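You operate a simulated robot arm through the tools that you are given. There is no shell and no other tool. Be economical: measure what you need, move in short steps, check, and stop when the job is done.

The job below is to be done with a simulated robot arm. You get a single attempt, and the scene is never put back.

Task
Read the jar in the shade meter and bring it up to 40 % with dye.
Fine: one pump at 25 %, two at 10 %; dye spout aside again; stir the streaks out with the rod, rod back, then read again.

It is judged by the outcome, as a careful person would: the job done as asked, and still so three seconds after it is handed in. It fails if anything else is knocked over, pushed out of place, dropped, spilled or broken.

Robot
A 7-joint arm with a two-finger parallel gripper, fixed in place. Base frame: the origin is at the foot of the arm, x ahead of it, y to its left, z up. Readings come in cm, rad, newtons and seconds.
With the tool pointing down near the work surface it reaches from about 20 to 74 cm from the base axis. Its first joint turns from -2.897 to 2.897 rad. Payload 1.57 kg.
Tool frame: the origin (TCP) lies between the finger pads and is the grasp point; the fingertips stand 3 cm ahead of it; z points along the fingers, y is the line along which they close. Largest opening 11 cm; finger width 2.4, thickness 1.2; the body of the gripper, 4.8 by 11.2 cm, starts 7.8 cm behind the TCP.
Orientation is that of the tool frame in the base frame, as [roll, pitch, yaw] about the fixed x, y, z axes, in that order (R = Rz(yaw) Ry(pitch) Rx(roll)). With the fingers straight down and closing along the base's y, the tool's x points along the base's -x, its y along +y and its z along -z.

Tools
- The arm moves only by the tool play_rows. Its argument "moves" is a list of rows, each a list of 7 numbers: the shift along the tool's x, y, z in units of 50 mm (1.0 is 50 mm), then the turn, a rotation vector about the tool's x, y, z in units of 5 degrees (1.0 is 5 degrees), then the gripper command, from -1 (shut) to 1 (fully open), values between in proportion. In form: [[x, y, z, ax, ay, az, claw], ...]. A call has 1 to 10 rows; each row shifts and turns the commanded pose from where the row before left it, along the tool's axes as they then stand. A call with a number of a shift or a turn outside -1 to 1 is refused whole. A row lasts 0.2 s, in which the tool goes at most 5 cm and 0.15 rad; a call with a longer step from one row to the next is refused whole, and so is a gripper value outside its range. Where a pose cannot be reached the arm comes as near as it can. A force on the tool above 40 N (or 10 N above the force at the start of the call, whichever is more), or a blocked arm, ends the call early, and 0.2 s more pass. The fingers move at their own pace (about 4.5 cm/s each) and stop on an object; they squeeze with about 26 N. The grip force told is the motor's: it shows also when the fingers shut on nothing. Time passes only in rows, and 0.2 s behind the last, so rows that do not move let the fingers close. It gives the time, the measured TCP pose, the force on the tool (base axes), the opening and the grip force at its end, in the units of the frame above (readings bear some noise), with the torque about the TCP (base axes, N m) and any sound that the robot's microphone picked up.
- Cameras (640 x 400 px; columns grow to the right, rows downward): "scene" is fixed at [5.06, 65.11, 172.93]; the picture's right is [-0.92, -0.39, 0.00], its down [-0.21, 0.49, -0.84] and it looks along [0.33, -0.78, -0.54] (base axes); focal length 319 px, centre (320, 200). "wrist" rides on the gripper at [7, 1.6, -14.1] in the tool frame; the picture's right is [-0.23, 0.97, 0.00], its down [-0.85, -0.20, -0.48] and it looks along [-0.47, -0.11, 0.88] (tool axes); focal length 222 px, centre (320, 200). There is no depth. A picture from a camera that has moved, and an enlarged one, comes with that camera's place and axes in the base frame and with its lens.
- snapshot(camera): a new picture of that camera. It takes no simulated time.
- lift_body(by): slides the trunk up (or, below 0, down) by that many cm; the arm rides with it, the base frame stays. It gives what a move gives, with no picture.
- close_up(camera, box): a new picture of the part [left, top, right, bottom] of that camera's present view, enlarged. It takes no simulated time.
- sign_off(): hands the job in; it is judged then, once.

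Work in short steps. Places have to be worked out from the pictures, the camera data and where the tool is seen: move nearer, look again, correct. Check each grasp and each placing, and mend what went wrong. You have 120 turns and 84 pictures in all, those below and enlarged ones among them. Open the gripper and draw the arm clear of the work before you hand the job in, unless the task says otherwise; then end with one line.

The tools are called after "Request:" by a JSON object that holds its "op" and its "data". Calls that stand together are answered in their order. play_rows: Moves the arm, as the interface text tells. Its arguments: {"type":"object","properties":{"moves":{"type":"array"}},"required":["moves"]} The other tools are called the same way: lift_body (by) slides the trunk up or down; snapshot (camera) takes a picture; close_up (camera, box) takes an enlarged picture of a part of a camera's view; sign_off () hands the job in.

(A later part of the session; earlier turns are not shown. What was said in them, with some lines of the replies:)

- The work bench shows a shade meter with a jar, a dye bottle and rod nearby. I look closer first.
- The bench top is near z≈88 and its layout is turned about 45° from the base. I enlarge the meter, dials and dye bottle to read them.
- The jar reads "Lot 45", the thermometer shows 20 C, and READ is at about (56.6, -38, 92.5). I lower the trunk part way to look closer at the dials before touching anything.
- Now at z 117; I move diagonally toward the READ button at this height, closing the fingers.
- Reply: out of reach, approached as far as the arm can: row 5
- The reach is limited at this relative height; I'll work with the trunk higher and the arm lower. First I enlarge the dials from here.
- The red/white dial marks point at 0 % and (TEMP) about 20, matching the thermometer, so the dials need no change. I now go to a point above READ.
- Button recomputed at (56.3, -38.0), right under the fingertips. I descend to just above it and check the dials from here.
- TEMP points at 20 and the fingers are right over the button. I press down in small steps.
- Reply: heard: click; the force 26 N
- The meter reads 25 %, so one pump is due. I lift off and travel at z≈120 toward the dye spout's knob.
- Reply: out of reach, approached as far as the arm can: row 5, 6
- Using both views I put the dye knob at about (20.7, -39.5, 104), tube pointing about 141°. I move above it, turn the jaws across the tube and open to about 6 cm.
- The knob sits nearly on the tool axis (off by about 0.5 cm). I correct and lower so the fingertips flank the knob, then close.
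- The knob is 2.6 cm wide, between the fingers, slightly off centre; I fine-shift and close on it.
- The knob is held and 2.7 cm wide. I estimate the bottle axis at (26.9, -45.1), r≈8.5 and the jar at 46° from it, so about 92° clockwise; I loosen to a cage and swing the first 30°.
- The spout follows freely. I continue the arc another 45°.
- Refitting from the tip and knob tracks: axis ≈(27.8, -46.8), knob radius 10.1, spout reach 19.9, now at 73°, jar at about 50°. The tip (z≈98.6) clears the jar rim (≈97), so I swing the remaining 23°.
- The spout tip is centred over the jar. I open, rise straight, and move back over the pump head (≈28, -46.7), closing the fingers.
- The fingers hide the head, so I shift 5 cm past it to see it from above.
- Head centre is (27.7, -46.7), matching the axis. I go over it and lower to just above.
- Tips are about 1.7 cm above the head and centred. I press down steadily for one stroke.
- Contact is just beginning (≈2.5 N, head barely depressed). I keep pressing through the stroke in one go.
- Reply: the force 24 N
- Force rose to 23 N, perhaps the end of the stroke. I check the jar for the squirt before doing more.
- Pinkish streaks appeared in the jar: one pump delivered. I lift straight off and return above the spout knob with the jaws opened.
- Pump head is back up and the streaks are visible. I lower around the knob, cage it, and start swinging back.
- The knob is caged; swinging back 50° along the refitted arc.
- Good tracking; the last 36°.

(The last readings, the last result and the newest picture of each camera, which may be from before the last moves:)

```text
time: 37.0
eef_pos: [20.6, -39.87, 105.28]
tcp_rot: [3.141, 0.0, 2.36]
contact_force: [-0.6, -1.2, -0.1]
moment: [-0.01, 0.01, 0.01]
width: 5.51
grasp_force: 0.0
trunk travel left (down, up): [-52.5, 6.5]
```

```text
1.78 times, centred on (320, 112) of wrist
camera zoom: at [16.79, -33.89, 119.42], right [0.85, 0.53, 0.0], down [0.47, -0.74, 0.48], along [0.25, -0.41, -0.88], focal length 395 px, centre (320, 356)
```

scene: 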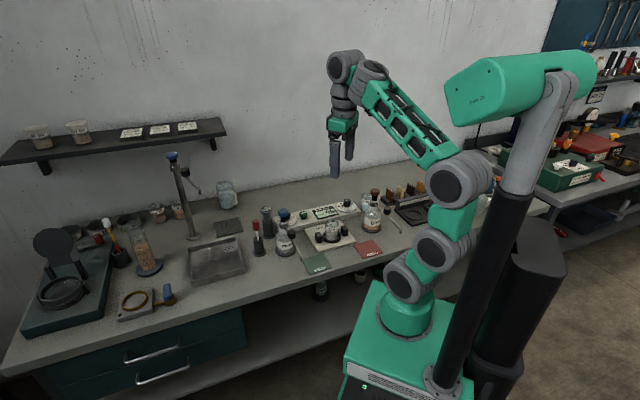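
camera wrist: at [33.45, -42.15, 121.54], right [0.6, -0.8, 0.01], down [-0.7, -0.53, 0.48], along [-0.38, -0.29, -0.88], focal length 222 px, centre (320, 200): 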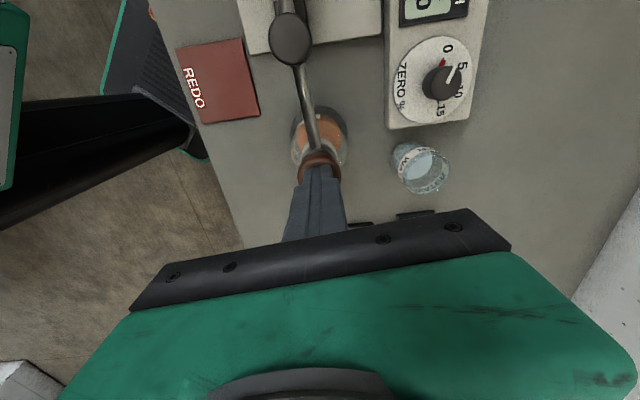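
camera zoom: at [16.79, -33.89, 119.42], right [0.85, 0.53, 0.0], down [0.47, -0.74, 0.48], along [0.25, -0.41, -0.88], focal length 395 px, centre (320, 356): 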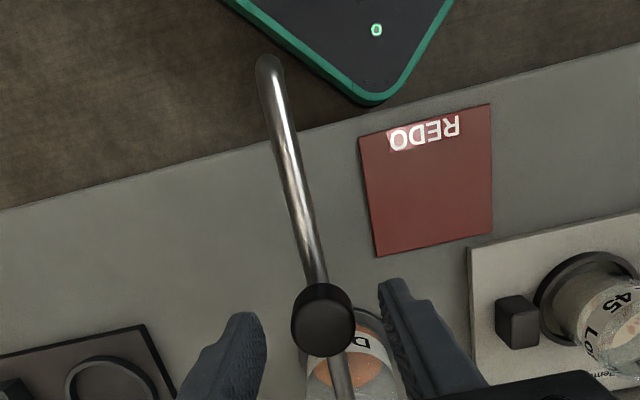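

The dye spout is aside at its original place. I open up, rise, and turn back to the starting yaw for the rod (handle top ≈(64, -14, 103)).

Request:
{"op": "play_rows", "data": {"moves": [[0, 0, -0.8, 0, 0, 0, 0], [0, 0, -0.8, 0, 0, 0, 0], [0, 0, -0.8, 0, 0, -1, 0], [0, 0, 0, 0, 0, -1, 0], [0, 0, 0, 0, 0, -1, 0], [0, 0, 0, 0, 0, -1, 0], [0, 0, 0, 0, 0, -1, 0], [0, 0, 0, 0, 0, -1, 0], [0, 0, 0, 0, 0, -1, 0], [0, 0, 0, 0, 0, -1, 0]]}}

Request:
{"op": "play_rows", "data": {"moves": [[0, 0, 0, 0, 0, -0.95, 0], [-0.85, 0.45, 0, 0, 0, 0, 0], [-0.85, 0.45, 0, 0, 0, 0, 0], [-0.85, 0.45, 0, 0, 0, 0, 0], [-0.85, 0.45, 0, 0, 0, 0, 0], [-0.85, 0.45, 0, 0, 0, 0, 0], [-0.85, 0.45, 0, 0, 0, 0, 0], [-0.85, 0.45, 0, 0, 0, 0, 0], [-0.85, 0.45, 0, 0, 0, 0, 0], [0, 0, 0, 0, 0, 0, 0]]}}

Request:
{"op": "snapshot", "data": {"camera": "wrist"}}

Request:
{"op": "close_up", "data": {"camera": "scene", "box": [230, 160, 410, 280]}}

```text
time: 39.2
eef_pos: [20.7, -39.94, 117.27]
tcp_rot: [3.141, 0.001, 3.058]
contact_force: [0.5, 0.6, -0.8]
moment: [0.02, 0.0, 0.01]
width: 5.47
grasp_force: 0.1
trunk travel left (down, up): [-52.5, 6.5]
```

```text
time: 41.4
eef_pos: [54.77, -22.09, 117.33]
tcp_rot: [3.141, 0.001, 3.141]
contact_force: [0.1, 1.1, 0.4]
moment: [0.01, -0.01, -0.01]
width: 5.5
grasp_force: 0.2
trunk travel left (down, up): [-52.5, 6.5]
```

```text
42 pictures are left
camera wrist: at [47.72, -20.46, 131.33], right [0.23, 0.97, 0.0], down [0.85, -0.2, 0.48], along [0.47, -0.11, -0.88], focal length 222 px, centre (320, 200)
```

wrist: 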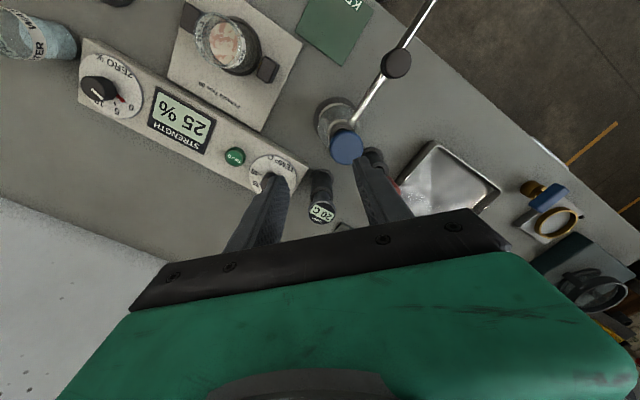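

```text
3.33 times, centred on (320, 220) of scene
camera zoom: at [5.06, 65.11, 172.93], right [-0.92, -0.39, 0.0], down [-0.21, 0.49, -0.84], along [0.33, -0.78, -0.54], focal length 1064 px, centre (320, 133)
```

zoom: 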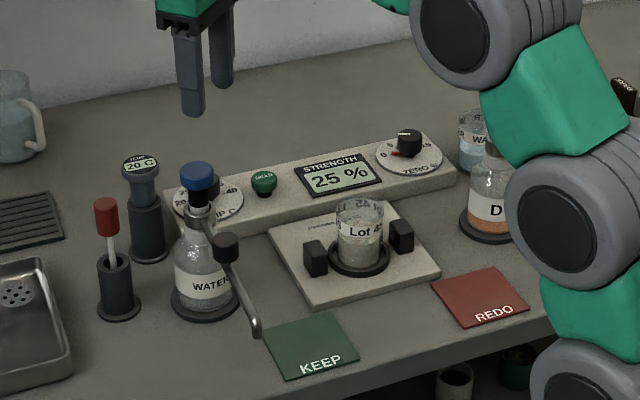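

Clear overhead. I move over the rod.

Request:
{"op": "play_rows", "data": {"moves": [[-0.58, 0.54, 0.1, 0, 0, 0, 0.1], [-0.58, 0.54, 0.1, 0, 0, 0, 0.1], [-0.58, 0.54, 0.1, 0, 0, 0, 0.1], [0, 0, 0.2, 0, 0, 0, 0.1], [0, 0, 0.2, 0, 0, 0, 0.1], [0, 0, 0, 0, 0, 0, 0.1]]}}

Request:
{"op": "close_up", "data": {"camera": "wrist", "box": [200, 60, 440, 210]}}

Request:
{"op": "close_up", "data": {"camera": "scene", "box": [230, 190, 310, 270]}}

```text
time: 42.8
eef_pos: [63.43, -14.07, 113.84]
tcp_rot: [3.142, 0.0, -3.141]
contact_force: [0.8, 1.4, -0.2]
moment: [0.05, 0.0, 0.01]
width: 6.08
grasp_force: 0.0
trunk travel left (down, up): [-52.5, 6.5]
```

```text
2.67 times, centred on (320, 135) of wrist
camera zoom: at [56.36, -12.4, 128.01], right [0.23, 0.97, 0.0], down [0.86, -0.2, 0.48], along [0.47, -0.11, -0.88], focal length 592 px, centre (320, 373)
```

zoom: 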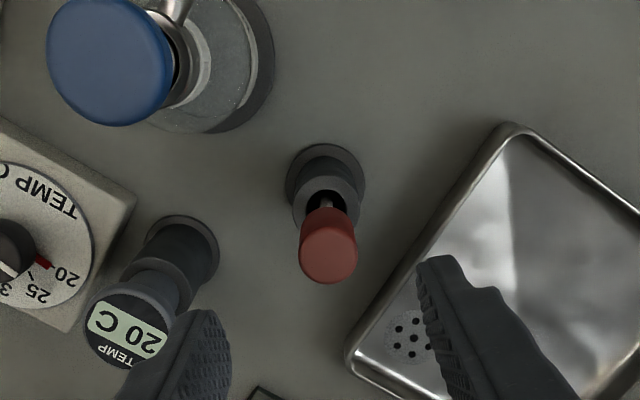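

```text
5.00 times, centred on (270, 230) of scene
camera zoom: at [5.06, 65.11, 172.93], right [-0.92, -0.39, 0.0], down [-0.21, 0.49, -0.84], along [0.33, -0.78, -0.54], focal length 1596 px, centre (570, 50)
```

zoom: 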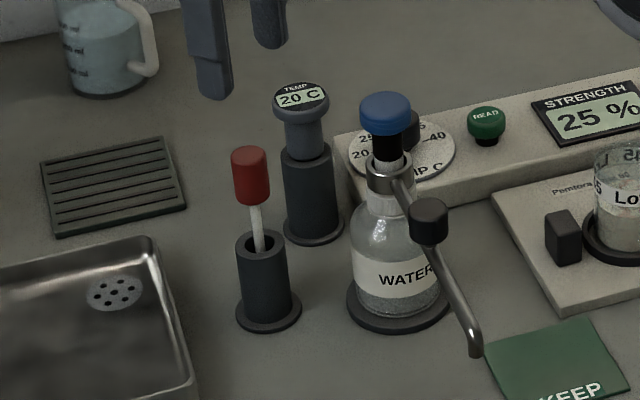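

The handle is 2.5 cm wide, at (64.1, -13.9). I align and lower to handle height, then check before closing.

Request:
{"op": "play_rows", "data": {"moves": [[-0.12, 0.03, 0.6, 0, 0, 0, 0.1], [0, 0, 0.6, 0, 0, 0, 0.1], [0, 0, 0.6, 0, 0, 0, 0.1], [0, 0, 0.5, 0, 0, 0, 0.1], [0, 0, 0.23, 0, 0, 0, 0.1], [0, 0, 0, 0, 0, 0, 0.1]]}}

Request:
{"op": "close_up", "data": {"camera": "wrist", "box": [200, 60, 440, 210]}}

Request:
{"op": "close_up", "data": {"camera": "scene", "box": [230, 190, 310, 270]}}

```text
time: 44.2
eef_pos: [63.84, -13.79, 101.22]
tcp_rot: [-3.141, 0.0, 3.141]
contact_force: [0.8, -0.1, 0.3]
moment: [-0.01, 0.01, 0.01]
width: 6.06
grasp_force: 0.0
trunk travel left (down, up): [-52.5, 6.5]
```

```text
2.67 times, centred on (320, 135) of wrist
camera zoom: at [56.94, -12.22, 115.29], right [0.23, 0.97, 0.0], down [0.86, -0.2, 0.48], along [0.47, -0.11, -0.88], focal length 592 px, centre (320, 373)
```

zoom: 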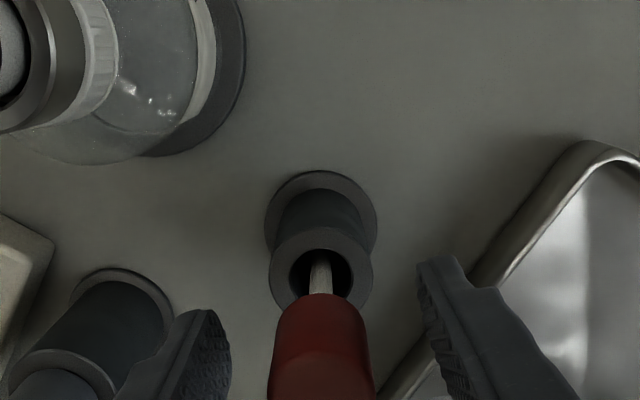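

```text
5.00 times, centred on (270, 230) of scene
camera zoom: at [5.06, 65.11, 172.93], right [-0.92, -0.39, 0.0], down [-0.21, 0.49, -0.84], along [0.33, -0.78, -0.54], focal length 1596 px, centre (570, 50)
```

zoom: 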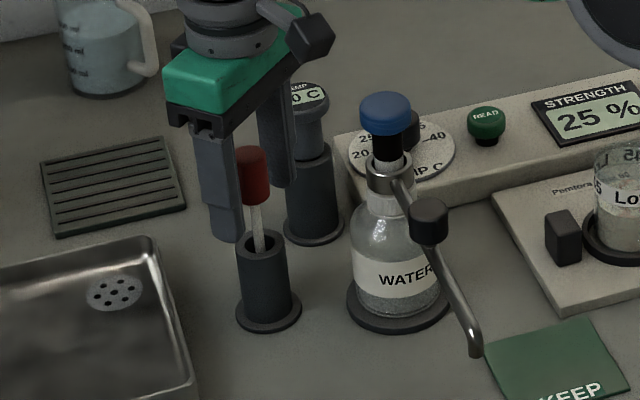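

Fingers flank the handle cleanly. Closing on it.

Request:
{"op": "play_rows", "data": {"moves": [[0, 0, 0, 0, 0, 0, -0.4], [0, 0, 0, 0, 0, 0, -1], [0, 0, 0, 0, 0, 0, -1], [0, 0, 0, 0, 0, 0, -1], [0, 0, 0, 0, 0, 0, -1]]}}

Request:
{"op": "play_rows", "data": {"moves": [[0, 0, -0.4, 0, 0, 0, -1], [0, 0, -0.6, 0, 0, 0, -1], [0, 0, -0.6, 0, 0, 0, -1], [0, 0, -0.5, 0, 0, 0, -1], [0, 0, 0, 0, 0, 0, -1]]}}

Request:
{"op": "close_up", "data": {"camera": "scene", "box": [210, 150, 330, 270]}}

Request:
{"op": "snapshot", "data": {"camera": "wrist"}}

```text
time: 45.4
eef_pos: [63.99, -13.77, 101.15]
tcp_rot: [-3.141, -0.002, 3.141]
contact_force: [-0.2, -0.4, 0.8]
moment: [0.08, 0.02, 0.03]
width: 2.45
grasp_force: 26.0
trunk travel left (down, up): [-52.5, 6.5]
```

```text
time: 46.6
eef_pos: [64.03, -13.56, 111.42]
tcp_rot: [-3.14, 0.0, -3.141]
contact_force: [-0.3, -0.6, 0.2]
moment: [-0.01, 0.0, 0.02]
width: 2.43
grasp_force: 26.2
trunk travel left (down, up): [-52.5, 6.5]
```

```text
3.33 times, centred on (270, 210) of scene
camera zoom: at [5.06, 65.11, 172.93], right [-0.92, -0.39, 0.0], down [-0.21, 0.49, -0.84], along [0.33, -0.78, -0.54], focal length 1064 px, centre (487, 167)
```

zoom: 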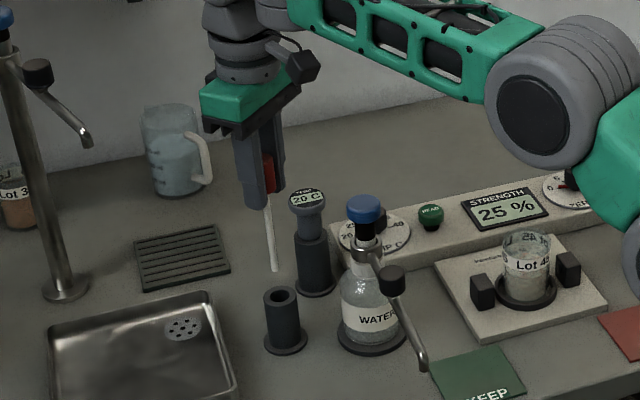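

```text
35 pictures are left
camera wrist: at [56.96, -12.02, 125.65], right [0.23, 0.97, 0.0], down [0.85, -0.2, 0.48], along [0.47, -0.11, -0.88], focal length 222 px, centre (320, 200)
```

wrist: 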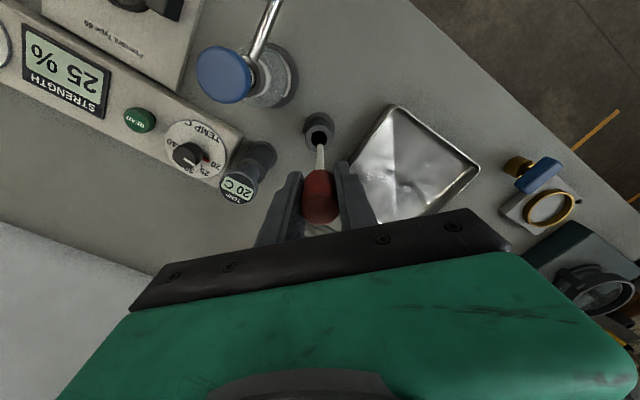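

Rod lifted; its tip is about 12.7 cm below the TCP. The direct line crosses the water pump head, so I go round it via (61,-22) and (56,-31) to above the jar.

Request:
{"op": "play_rows", "data": {"moves": [[0, 0, -0.5, 0, 0, 0, -1], [0.3, -0.84, 0, 0, 0, 0, -1], [0.3, -0.84, 0, 0, 0, 0, -1], [0.333, -0.6, 0, 0, 0, 0, -1], [0.333, -0.6, 0, 0, 0, 0, -1], [0.333, -0.6, 0, 0, 0, 0, -1], [0.745, -0.02, 0, 0, 0, 0, -1], [0.745, -0.02, 0, 0, 0, 0, -1], [0.745, -0.02, 0, 0, 0, 0, -1], [0.745, -0.02, 0, 0, 0, 0, -1]]}}

Request:
{"op": "close_up", "data": {"camera": "scene", "box": [270, 150, 390, 260]}}

Request:
{"op": "close_up", "data": {"camera": "wrist", "box": [200, 60, 440, 210]}}

```text
time: 48.8
eef_pos: [40.96, -31.53, 114.27]
tcp_rot: [3.141, 0.001, 3.141]
contact_force: [0.3, -0.3, 0.1]
moment: [-0.01, 0.0, -0.01]
width: 2.45
grasp_force: 26.1
trunk travel left (down, up): [-52.5, 6.5]
```

```text
3.64 times, centred on (330, 205) of scene
camera zoom: at [5.06, 65.11, 172.93], right [-0.92, -0.39, 0.0], down [-0.21, 0.49, -0.84], along [0.33, -0.78, -0.54], focal length 1160 px, centre (284, 182)
```

zoom: 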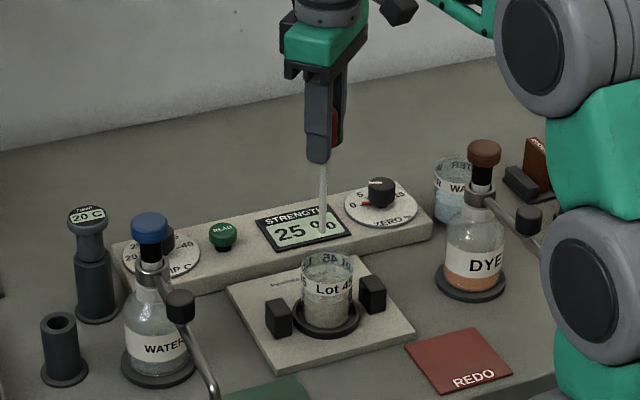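

```text
2.67 times, centred on (320, 135) of wrist
camera zoom: at [33.99, -29.91, 128.47], right [0.23, 0.97, 0.0], down [0.85, -0.2, 0.48], along [0.47, -0.11, -0.88], focal length 592 px, centre (320, 373)
```

zoom: 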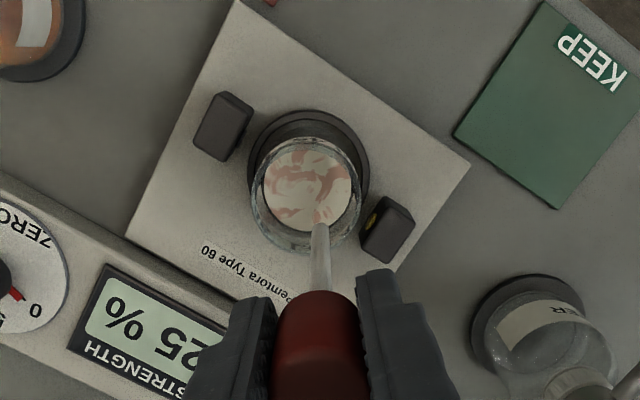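

Tip hangs nearly over the jar centre (≈0.6 cm off). I correct and lower until the tip is just inside the rim.

Request:
{"op": "play_rows", "data": {"moves": [[0.07, -0.12, 0, 0, 0, 0, -1], [0, 0, 0.4, 0, 0, 0, -1], [0, 0, 0.4, 0, 0, 0, -1], [0, 0, 0.3, 0, 0, 0, -1], [0, 0, 0, 0, 0, 0, -1]]}}

Request:
{"op": "close_up", "data": {"camera": "scene", "box": [300, 180, 380, 250]}}

Request:
{"op": "close_up", "data": {"camera": "wrist", "box": [200, 60, 440, 210]}}

```text
time: 50.0
eef_pos: [40.64, -32.15, 108.68]
tcp_rot: [3.142, 0.0, 3.141]
contact_force: [-0.5, -1.1, 0.0]
moment: [-0.01, 0.01, 0.0]
width: 2.48
grasp_force: 25.9
trunk travel left (down, up): [-52.5, 6.5]
```

```text
5.71 times, centred on (340, 215) of scene
camera zoom: at [5.06, 65.11, 172.93], right [-0.92, -0.39, 0.0], down [-0.21, 0.49, -0.84], along [0.33, -0.78, -0.54], focal length 1824 px, centre (206, 114)
```

zoom: 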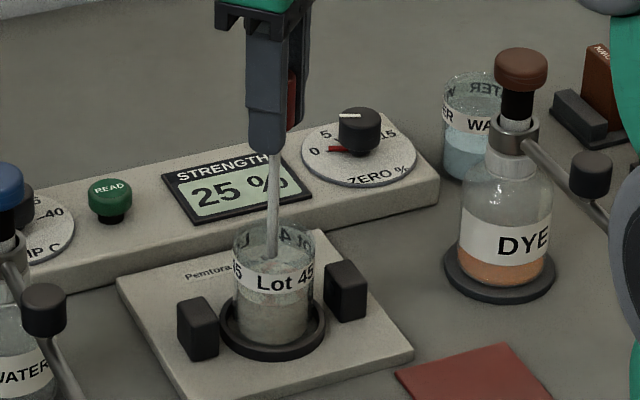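

```text
2.67 times, centred on (320, 135) of wrist
camera zoom: at [33.71, -30.59, 122.83], right [0.23, 0.97, 0.0], down [0.85, -0.2, 0.48], along [0.47, -0.11, -0.88], focal length 592 px, centre (320, 373)
```

zoom: 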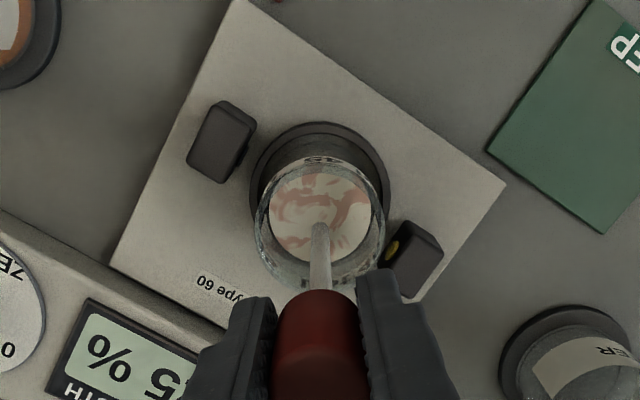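

The tip is inside the rim, near centre. I lower into the liquid to about 1.3 cm above the floor.

Request:
{"op": "play_rows", "data": {"moves": [[0.05, 0, 0.2, 0, 0, 0, -1], [0, 0, 0.25, 0, 0, 0, -1], [0, 0, 0.25, 0, 0, 0, -1], [0, 0, 0.2, 0, 0, 0, -1], [0, 0, 0, 0, 0, 0, -1]]}}

Request:
{"op": "close_up", "data": {"camera": "scene", "box": [310, 190, 370, 250]}}

Request:
{"op": "close_up", "data": {"camera": "wrist", "box": [240, 60, 400, 180]}}

```text
time: 51.2
eef_pos: [40.53, -31.98, 104.03]
tcp_rot: [3.14, -0.001, -3.141]
contact_force: [0.2, 0.4, -0.1]
moment: [-0.01, -0.01, 0.02]
width: 2.44
grasp_force: 26.3
trunk travel left (down, up): [-52.5, 6.5]
```

```text
6.67 times, centred on (340, 220) of scene
camera zoom: at [5.06, 65.11, 172.93], right [-0.92, -0.39, 0.0], down [-0.21, 0.49, -0.84], along [0.33, -0.78, -0.54], focal length 2128 px, centre (187, 67)
```

zoom: 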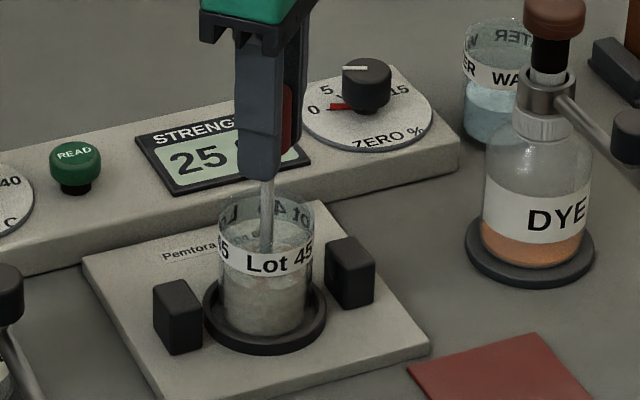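

```text
3.33 times, centred on (320, 120) of wrist
camera zoom: at [33.54, -30.5, 118.24], right [0.23, 0.97, 0.0], down [0.85, -0.2, 0.48], along [0.47, -0.11, -0.88], focal length 740 px, centre (320, 467)
```

zoom: 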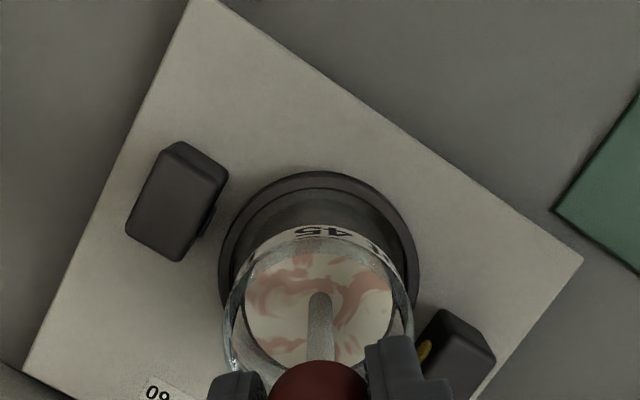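

The rod is in the liquid and centred. I stir in a 1.2 cm circle.

Request:
{"op": "play_rows", "data": {"moves": [[0.24, 0, 0, 0, 0, 0, -1], [-0.07, 0.17, 0, 0, 0, 0, -1], [-0.17, 0.07, 0, 0, 0, 0, -1], [-0.17, -0.07, 0, 0, 0, 0, -1], [-0.07, -0.17, 0, 0, 0, 0, -1], [0.07, -0.17, 0, 0, 0, 0, -1], [0.17, -0.07, 0, 0, 0, 0, -1], [0.17, 0.07, 0, 0, 0, 0, -1], [0.07, 0.17, 0, 0, 0, 0, -1]]}}

Request:
{"op": "play_rows", "data": {"moves": [[-0.07, 0.17, 0, 0, 0, 0, -1], [-0.17, 0.07, 0, 0, 0, 0, -1], [-0.17, -0.07, 0, 0, 0, 0, -1], [-0.07, -0.17, 0, 0, 0, 0, -1], [0.07, -0.17, 0, 0, 0, 0, -1], [0.17, -0.07, 0, 0, 0, 0, -1], [0.17, 0.07, 0, 0, 0, 0, -1], [0.07, 0.17, 0, 0, 0, 0, -1]]}}

Request:
{"op": "close_up", "data": {"camera": "wrist", "box": [240, 60, 400, 180]}}

```text
time: 53.2
eef_pos: [39.09, -32.13, 104.1]
tcp_rot: [-3.141, 0.0, -3.14]
contact_force: [0.5, 0.7, -0.7]
moment: [0.03, -0.02, -0.02]
width: 2.47
grasp_force: 25.9
trunk travel left (down, up): [-52.5, 6.5]
```

```text
time: 55.0
eef_pos: [39.32, -32.08, 104.13]
tcp_rot: [-3.14, -0.001, 3.141]
contact_force: [-0.7, 0.1, -0.1]
moment: [0.01, -0.02, -0.01]
width: 2.45
grasp_force: 26.0
trunk travel left (down, up): [-52.5, 6.5]
```

```text
3.33 times, centred on (320, 120) of wrist
camera zoom: at [32.3, -30.43, 118.3], right [0.23, 0.97, 0.0], down [0.85, -0.2, 0.48], along [0.47, -0.11, -0.88], focal length 740 px, centre (320, 467)
```

zoom: 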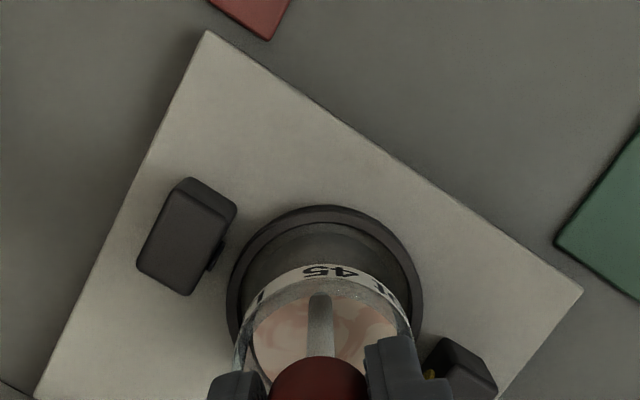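

Streaks have faded but a trace is left; no contact forces. Two or three more circles.

Request:
{"op": "play_rows", "data": {"moves": [[-0.07, 0.17, 0, 0, 0, 0, -1], [-0.17, 0.07, 0, 0, 0, 0, -1], [-0.17, -0.07, 0, 0, 0, 0, -1], [-0.07, -0.17, 0, 0, 0, 0, -1], [0.07, -0.17, 0, 0, 0, 0, -1], [0.17, -0.07, 0, 0, 0, 0, -1], [0.17, 0.07, 0, 0, 0, 0, -1], [0.07, 0.17, 0, 0, 0, 0, -1]]}}

Request:
{"op": "play_rows", "data": {"moves": [[-0.07, 0.17, 0, 0, 0, 0, -1], [-0.17, 0.07, 0, 0, 0, 0, -1], [-0.17, -0.07, 0, 0, 0, 0, -1], [-0.07, -0.17, 0, 0, 0, 0, -1], [0.07, -0.17, 0, 0, 0, 0, -1], [0.17, -0.07, 0, 0, 0, 0, -1], [0.17, 0.07, 0, 0, 0, 0, -1], [0.07, 0.17, 0, 0, 0, 0, -1]]}}

Request:
{"op": "play_rows", "data": {"moves": [[-0.07, 0.17, 0, 0, 0, 0, -1], [-0.17, 0.07, 0, 0, 0, 0, -1], [-0.17, -0.07, 0, 0, 0, 0, -1], [-0.07, -0.17, 0, 0, 0, 0, -1], [0.07, -0.17, 0, 0, 0, 0, -1], [0.17, -0.07, 0, 0, 0, 0, -1], [0.17, 0.07, 0, 0, 0, 0, -1], [0.07, 0.17, 0, 0, 0, 0, -1], [-0.24, 0, 0, 0, 0, 0, -1], [0, 0, 0, 0, 0, 0, -1]]}}

Request:
{"op": "close_up", "data": {"camera": "wrist", "box": [240, 60, 400, 180]}}

```text
time: 56.8
eef_pos: [39.14, -32.05, 104.23]
tcp_rot: [-3.141, 0.001, 3.141]
contact_force: [-0.4, -0.1, -0.1]
moment: [-0.01, 0.01, 0.03]
width: 2.43
grasp_force: 26.2
trunk travel left (down, up): [-52.5, 6.5]
```

```text
time: 58.6
eef_pos: [39.09, -32.05, 104.18]
tcp_rot: [-3.141, 0.001, -3.141]
contact_force: [-0.3, -0.3, -0.4]
moment: [-0.02, -0.02, 0.0]
width: 2.46
grasp_force: 26.3
trunk travel left (down, up): [-52.5, 6.5]
```

```text
time: 60.8
eef_pos: [40.36, -32.21, 104.17]
tcp_rot: [3.141, 0.001, 3.141]
contact_force: [0.2, -0.5, 0.1]
moment: [-0.02, 0.01, 0.01]
width: 2.45
grasp_force: 25.9
trunk travel left (down, up): [-52.5, 6.5]
```

```text
3.33 times, centred on (320, 120) of wrist
camera zoom: at [33.43, -30.59, 118.28], right [0.23, 0.97, 0.0], down [0.85, -0.2, 0.48], along [0.47, -0.11, -0.88], focal length 740 px, centre (320, 467)
```

zoom: 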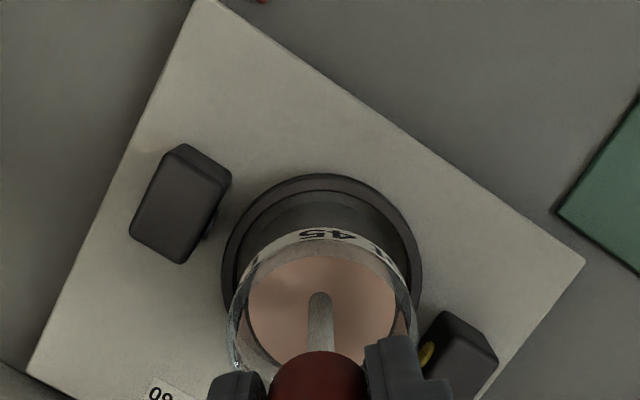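

The liquid is now even. I lift the rod slowly out, let it drip a moment above the jar, then retrace the path back to its stand.

Request:
{"op": "play_rows", "data": {"moves": [[0, 0, -0.3, 0, 0, 0, -1], [0, 0, -0.3, 0, 0, 0, -1], [0, 0, -0.3, 0, 0, 0, -1], [0, 0, -0.3, 0, 0, 0, -1], [0, 0, 0, 0, 0, 0, -1], [0, 0, 0, 0, 0, 0, -1], [0, 0, 0, 0, 0, 0, -1], [0, 0, -0.4, 0, 0, 0, -1], [0, 0, -0.42, 0, 0, 0, -1], [0, 0, 0, 0, 0, 0, -1]]}}

Request:
{"op": "play_rows", "data": {"moves": [[-0.78, 0.045, 0, 0, 0, 0, -1], [-0.78, 0.045, 0, 0, 0, 0, -1], [-0.78, 0.045, 0, 0, 0, 0, -1], [-0.78, 0.045, 0, 0, 0, 0, -1], [-0.333, 0.6, 0, 0, 0, 0, -1], [-0.333, 0.6, 0, 0, 0, 0, -1], [-0.333, 0.6, 0, 0, 0, 0, -1], [-0.3, 0.85, 0, 0, 0, 0, -1], [-0.3, 0.85, 0, 0, 0, 0, -1], [0, 0, 0, 0, 0, 0, -1]]}}

Request:
{"op": "close_up", "data": {"camera": "wrist", "box": [240, 80, 400, 200]}}

Request:
{"op": "close_up", "data": {"camera": "scene", "box": [210, 160, 310, 260]}}

```text
time: 63.0
eef_pos: [40.22, -32.16, 114.36]
tcp_rot: [-3.141, 0.001, -3.141]
contact_force: [0.3, 0.1, -1.0]
moment: [0.02, -0.02, -0.01]
width: 2.47
grasp_force: 26.0
trunk travel left (down, up): [-52.5, 6.5]
```

```text
time: 65.2
eef_pos: [64.13, -13.6, 114.36]
tcp_rot: [-3.141, 0.0, 3.139]
contact_force: [1.1, -0.9, -1.6]
moment: [0.0, 0.0, 0.03]
width: 2.44
grasp_force: 26.0
trunk travel left (down, up): [-52.5, 6.5]
```

```text
3.33 times, centred on (320, 140) of wrist
camera zoom: at [57.03, -12.01, 128.42], right [0.23, 0.97, 0.0], down [0.85, -0.2, 0.48], along [0.47, -0.11, -0.88], focal length 740 px, centre (320, 400)
```

zoom: 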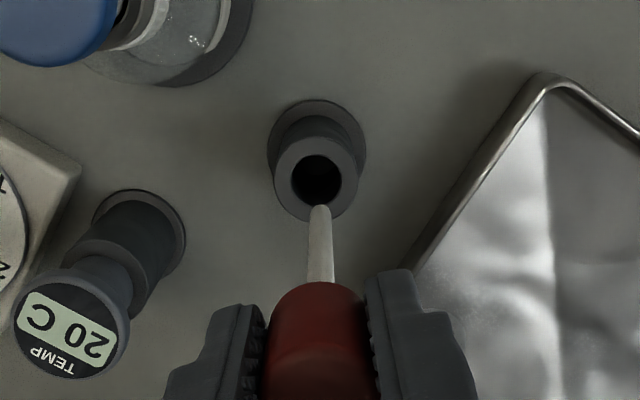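

```text
4.00 times, centred on (260, 210) of scene
camera zoom: at [5.06, 65.11, 172.93], right [-0.92, -0.39, 0.0], down [-0.21, 0.49, -0.84], along [0.33, -0.78, -0.54], focal length 1277 px, centre (560, 160)
```

zoom: 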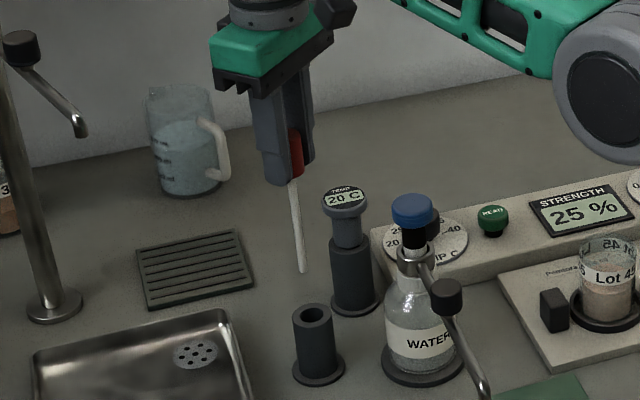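

Tip and hole line up within about 0.3 cm. I trim and lower to just above the stand's mouth.

Request:
{"op": "play_rows", "data": {"moves": [[-0.02, -0.04, 0.3, 0, 0, 0, -1], [0, 0, 0.4, 0, 0, 0, -1], [0, 0, 0.4, 0, 0, 0, -1], [0, 0, 0, 0, 0, 0, -1]]}}

Request:
{"op": "close_up", "data": {"camera": "wrist", "box": [240, 80, 400, 200]}}

Request:
{"op": "close_up", "data": {"camera": "scene", "box": [240, 195, 310, 260]}}

```text
time: 66.2
eef_pos: [64.05, -13.9, 108.71]
tcp_rot: [-3.14, 0.0, -3.141]
contact_force: [-0.4, -0.1, 0.0]
moment: [-0.02, -0.04, -0.01]
width: 2.42
grasp_force: 26.3
trunk travel left (down, up): [-52.5, 6.5]
```

```text
3.33 times, centred on (320, 140) of wrist
camera zoom: at [57.14, -12.34, 122.8], right [0.23, 0.97, 0.0], down [0.85, -0.2, 0.48], along [0.47, -0.11, -0.88], focal length 740 px, centre (320, 400)
```

zoom: 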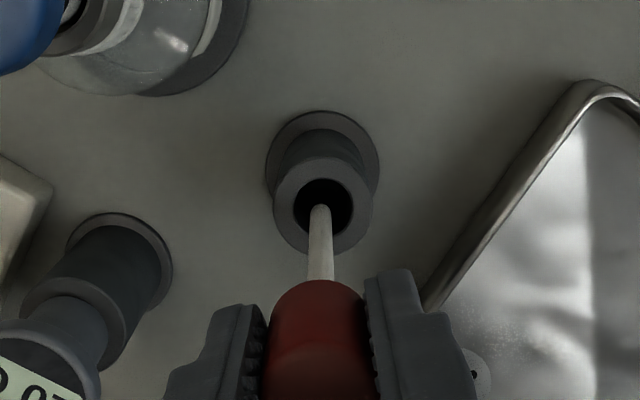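

```text
6.15 times, centred on (275, 228) of scene
camera zoom: at [5.06, 65.11, 172.93], right [-0.92, -0.39, 0.0], down [-0.21, 0.49, -0.84], along [0.33, -0.78, -0.54], focal length 1964 px, centre (597, 31)
```

zoom: 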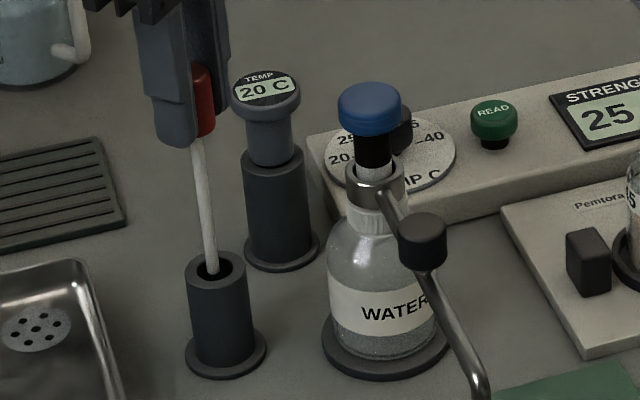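

The tip enters the hole in both views. I lower the rest of the way to the original height and watch the force.

Request:
{"op": "play_rows", "data": {"moves": [[0, 0, 0.3, 0, 0, 0, -1], [0, 0, 0.3, 0, 0, 0, -1], [0, 0, 0.3, 0, 0, 0, -1], [0, 0, 0.3, 0, 0, 0, -1], [0, 0, 0.2, 0, 0, 0, -1], [0, 0, 0.06, 0, 0, 0, -1], [0, 0, 0, 0, 0, 0, -1]]}}

Request:
{"op": "close_up", "data": {"camera": "scene", "box": [240, 195, 310, 260]}}

```text
time: 67.8
eef_pos: [63.95, -13.86, 101.7]
tcp_rot: [-3.14, 0.003, -3.141]
contact_force: [2.8, 1.2, 20.8]
moment: [0.42, -0.22, -0.04]
width: 2.5
grasp_force: 26.3
trunk travel left (down, up): [-52.5, 6.5]
```

```text
6.15 times, centred on (275, 228) of scene
camera zoom: at [5.06, 65.11, 172.93], right [-0.92, -0.39, 0.0], down [-0.21, 0.49, -0.84], along [0.33, -0.78, -0.54], focal length 1964 px, centre (597, 31)
```

zoom: 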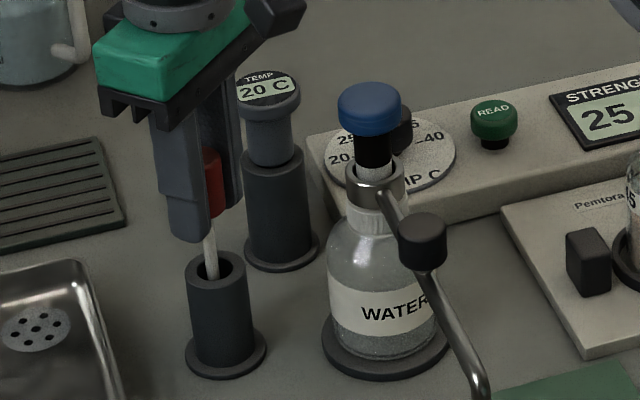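

It is on the bottom (20 N). I ease up slightly, open, and lift straight off.

Request:
{"op": "play_rows", "data": {"moves": [[0, 0, -0.08, 0, 0, 0, -1], [0, 0, 0, 0, 0, 0, -0.4], [0, 0, 0, 0, 0, 0, 0.1], [0, 0, 0, 0, 0, 0, 0.1], [0, 0, 0, 0, 0, 0, 0.1], [0, 0, -0.4, 0, 0, 0, 0.1], [0, 0, -0.7, 0, 0, 0, 0.1], [0, 0, -0.7, 0, 0, 0, 0.1], [0, 0, -0.5, 0, 0, 0, 0.1], [0, 0, 0, 0, 0, 0, 0.1]]}}

Request:
{"op": "close_up", "data": {"camera": "scene", "box": [240, 175, 310, 260]}}

```text
time: 70.0
eef_pos: [64.08, -13.97, 113.36]
tcp_rot: [-3.141, 0.001, -3.14]
contact_force: [-0.1, -0.3, 0.0]
moment: [-0.04, 0.0, 0.0]
width: 6.03
grasp_force: 0.2
trunk travel left (down, up): [-52.5, 6.5]
```

```text
4.71 times, centred on (275, 218) of scene
camera zoom: at [5.06, 65.11, 172.93], right [-0.92, -0.39, 0.0], down [-0.21, 0.49, -0.84], along [0.33, -0.78, -0.54], focal length 1502 px, centre (532, 118)
```

zoom: 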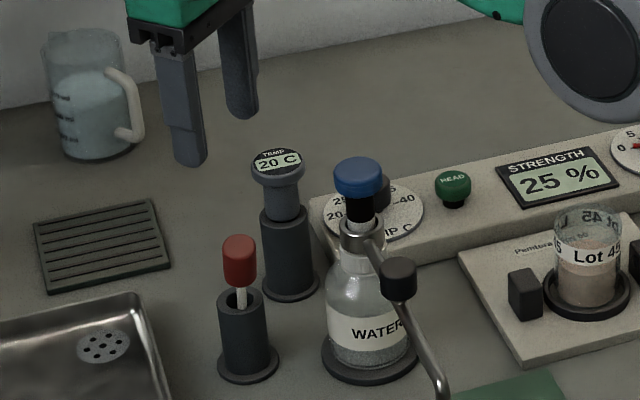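

Rod is back in its stand. I go over READ with fingers shut.

Request:
{"op": "play_rows", "data": {"moves": [[0.255, -0.8, 0, 0, 0, 0, -1], [0.255, -0.8, 0, 0, 0, 0, -1], [0.255, -0.8, 0, 0, 0, 0, -1], [0.255, -0.8, 0, 0, 0, 0, -1], [0.255, -0.8, 0, 0, 0, 0, -1], [0.255, -0.8, 0, 0, 0, 0, -1], [0, 0, 0, 0, 0, 0, -1]]}}

Request:
{"op": "play_rows", "data": {"moves": [[0, 0, 0.8, 0, 0, 0, -1], [0, 0, 0.8, 0, 0, 0, -1], [0, 0, 0.8, 0, 0, 0, -1], [0, 0, 0.8, 0, 0, 0, -1], [0, 0, 0, 0, 0, 0, -1]]}}

Request:
{"op": "close_up", "data": {"camera": "scene", "box": [270, 192, 366, 252]}}

```text
time: 71.6
eef_pos: [56.57, -37.86, 113.58]
tcp_rot: [-3.142, 0.0, 3.141]
contact_force: [-0.9, 0.5, -0.1]
moment: [0.04, -0.02, 0.01]
width: 0.01
grasp_force: 21.4
trunk travel left (down, up): [-52.5, 6.5]
```

```text
time: 72.8
eef_pos: [56.67, -38.1, 97.33]
tcp_rot: [-3.141, 0.001, 3.141]
contact_force: [0.6, -0.6, -0.3]
moment: [0.0, -0.02, -0.03]
width: 0.02
grasp_force: 21.0
trunk travel left (down, up): [-52.5, 6.5]
```

```text
6.67 times, centred on (318, 222) of scene
camera zoom: at [5.06, 65.11, 172.93], right [-0.92, -0.39, 0.0], down [-0.21, 0.49, -0.84], along [0.33, -0.78, -0.54], focal length 2128 px, centre (333, 53)
```

zoom: 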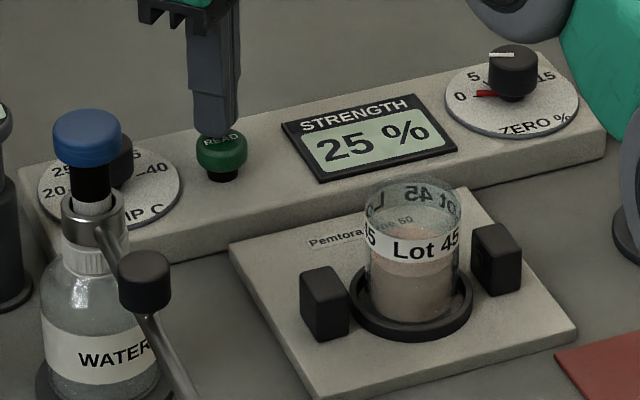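

Over the button; I press, with a small y/x trim.

Request:
{"op": "play_rows", "data": {"moves": [[0.05, 0.02, 0.15, 0, 0, 0, -1], [0, 0, 0.1, 0, 0, 0, -1], [0, 0, 0.1, 0, 0, 0, -1], [0, 0, 0.1, 0, 0, 0, -1]]}}

Request:
{"op": "close_up", "data": {"camera": "scene", "box": [270, 192, 366, 252]}}

```text
time: 73.8
eef_pos: [56.23, -37.76, 95.55]
tcp_rot: [-3.135, 0.007, -3.139]
contact_force: [1.7, 2.1, 22.8]
moment: [0.07, 0.07, -0.22]
width: 0.0
grasp_force: 21.5
trunk travel left (down, up): [-52.5, 6.5]
heard: click
```

```text
6.67 times, centred on (318, 222) of scene
camera zoom: at [5.06, 65.11, 172.93], right [-0.92, -0.39, 0.0], down [-0.21, 0.49, -0.84], along [0.33, -0.78, -0.54], focal length 2128 px, centre (333, 53)
```

zoom: 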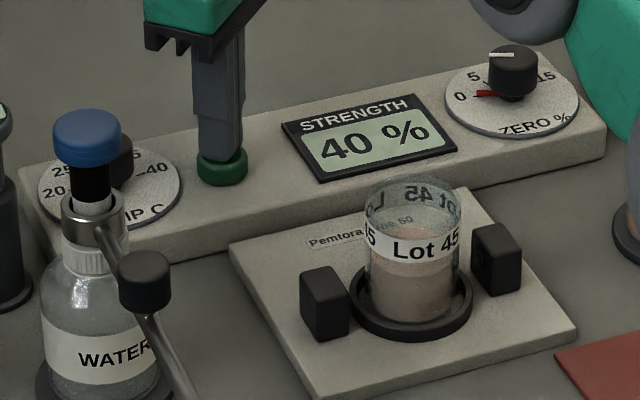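

The meter reads 40 %. I lift off the button, withdraw toward the start place, open the gripper and take a last look.

Request:
{"op": "play_rows", "data": {"moves": [[0, 0, -0.6, 0, 0, 0, -1], [0, 0, -0.9, 0, 0, 0, -1], [0, 0, -0.9, 0, 0, 0, -1], [0, 0, -0.9, 0, 0, 0, -1], [0, 0, -0.6, 0, 0, 0, -1], [0, 0, 0, 0, 0, 0, -1]]}}

Request:
{"op": "play_rows", "data": {"moves": [[0.6, 0.5, 0, 0, 0, 0, -1], [0.6, 0.5, 0, 0, 0, 0, -1], [0.6, 0.5, -0.3, 0, 0, 0, -1], [0.6, 0.5, -0.3, 0, 0, 0, -1], [0.6, 0.5, -0.3, 0, 0, 0, 0], [0.6, 0.5, -0.3, 0, 0, 0, 1], [0.6, 0.5, -0.3, 0, 0, 0, 1], [0.6, 0.5, -0.3, 0, 0, 0, 1], [0, 0, 0, 0, 0, 0, 1], [0, 0, 0, 0, 0, 0, 1]]}}

Request:
{"op": "close_up", "data": {"camera": "scene", "box": [230, 160, 450, 300]}}

Request:
{"op": "snapshot", "data": {"camera": "wrist"}}

```text
time: 75.2
eef_pos: [56.17, -37.78, 114.53]
tcp_rot: [3.141, 0.0, -3.141]
contact_force: [0.3, 1.1, -0.9]
moment: [-0.01, 0.02, 0.0]
width: 0.01
grasp_force: 21.2
trunk travel left (down, up): [-52.5, 6.5]
```

```text
time: 77.4
eef_pos: [32.2, -17.87, 123.37]
tcp_rot: [-3.141, 0.001, -3.141]
contact_force: [0.2, 0.9, -0.6]
moment: [0.0, 0.04, -0.01]
width: 11.03
grasp_force: 0.1
trunk travel left (down, up): [-52.5, 6.5]
```

```text
2.86 times, centred on (340, 230) of scene
camera zoom: at [5.06, 65.11, 172.93], right [-0.92, -0.39, 0.0], down [-0.21, 0.49, -0.84], along [0.33, -0.78, -0.54], focal length 912 px, centre (263, 114)
```

zoom: 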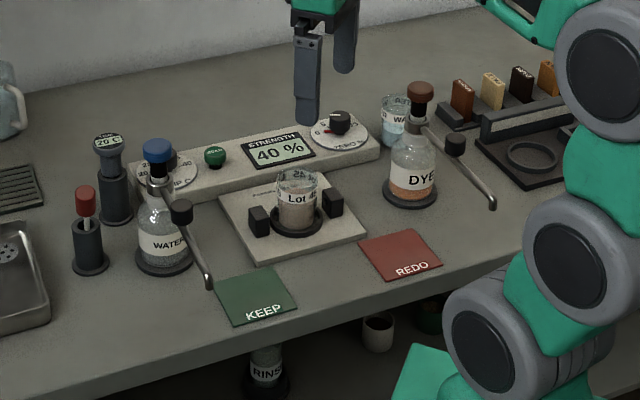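

```text
17 pictures are left
camera wrist: at [25.22, -16.17, 137.53], right [0.23, 0.97, 0.0], down [0.86, -0.2, 0.48], along [0.47, -0.11, -0.88], focal length 222 px, centre (320, 200)
```

wrist: 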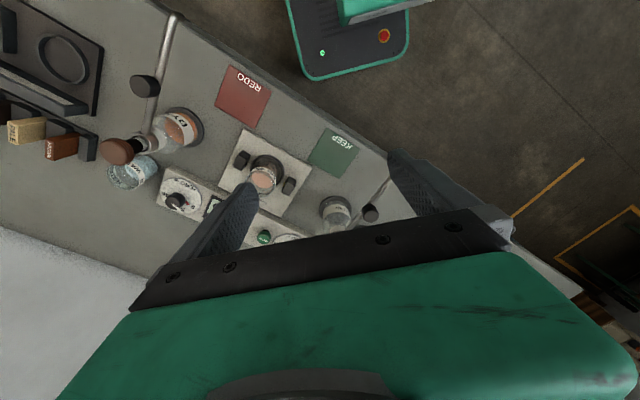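

Everything is in place: meter shows 40 %, spout aside, rod in its stand, arm clear and gripper open. Handing in.

Request:
{"op": "sign_off", "data": {}}

```text
The job is handed in.
```

The jar read 25 %, so I gave it one pump of dye, swung the spout aside, stirred until the streaks were gone and put the rod back; it now reads 40 %.
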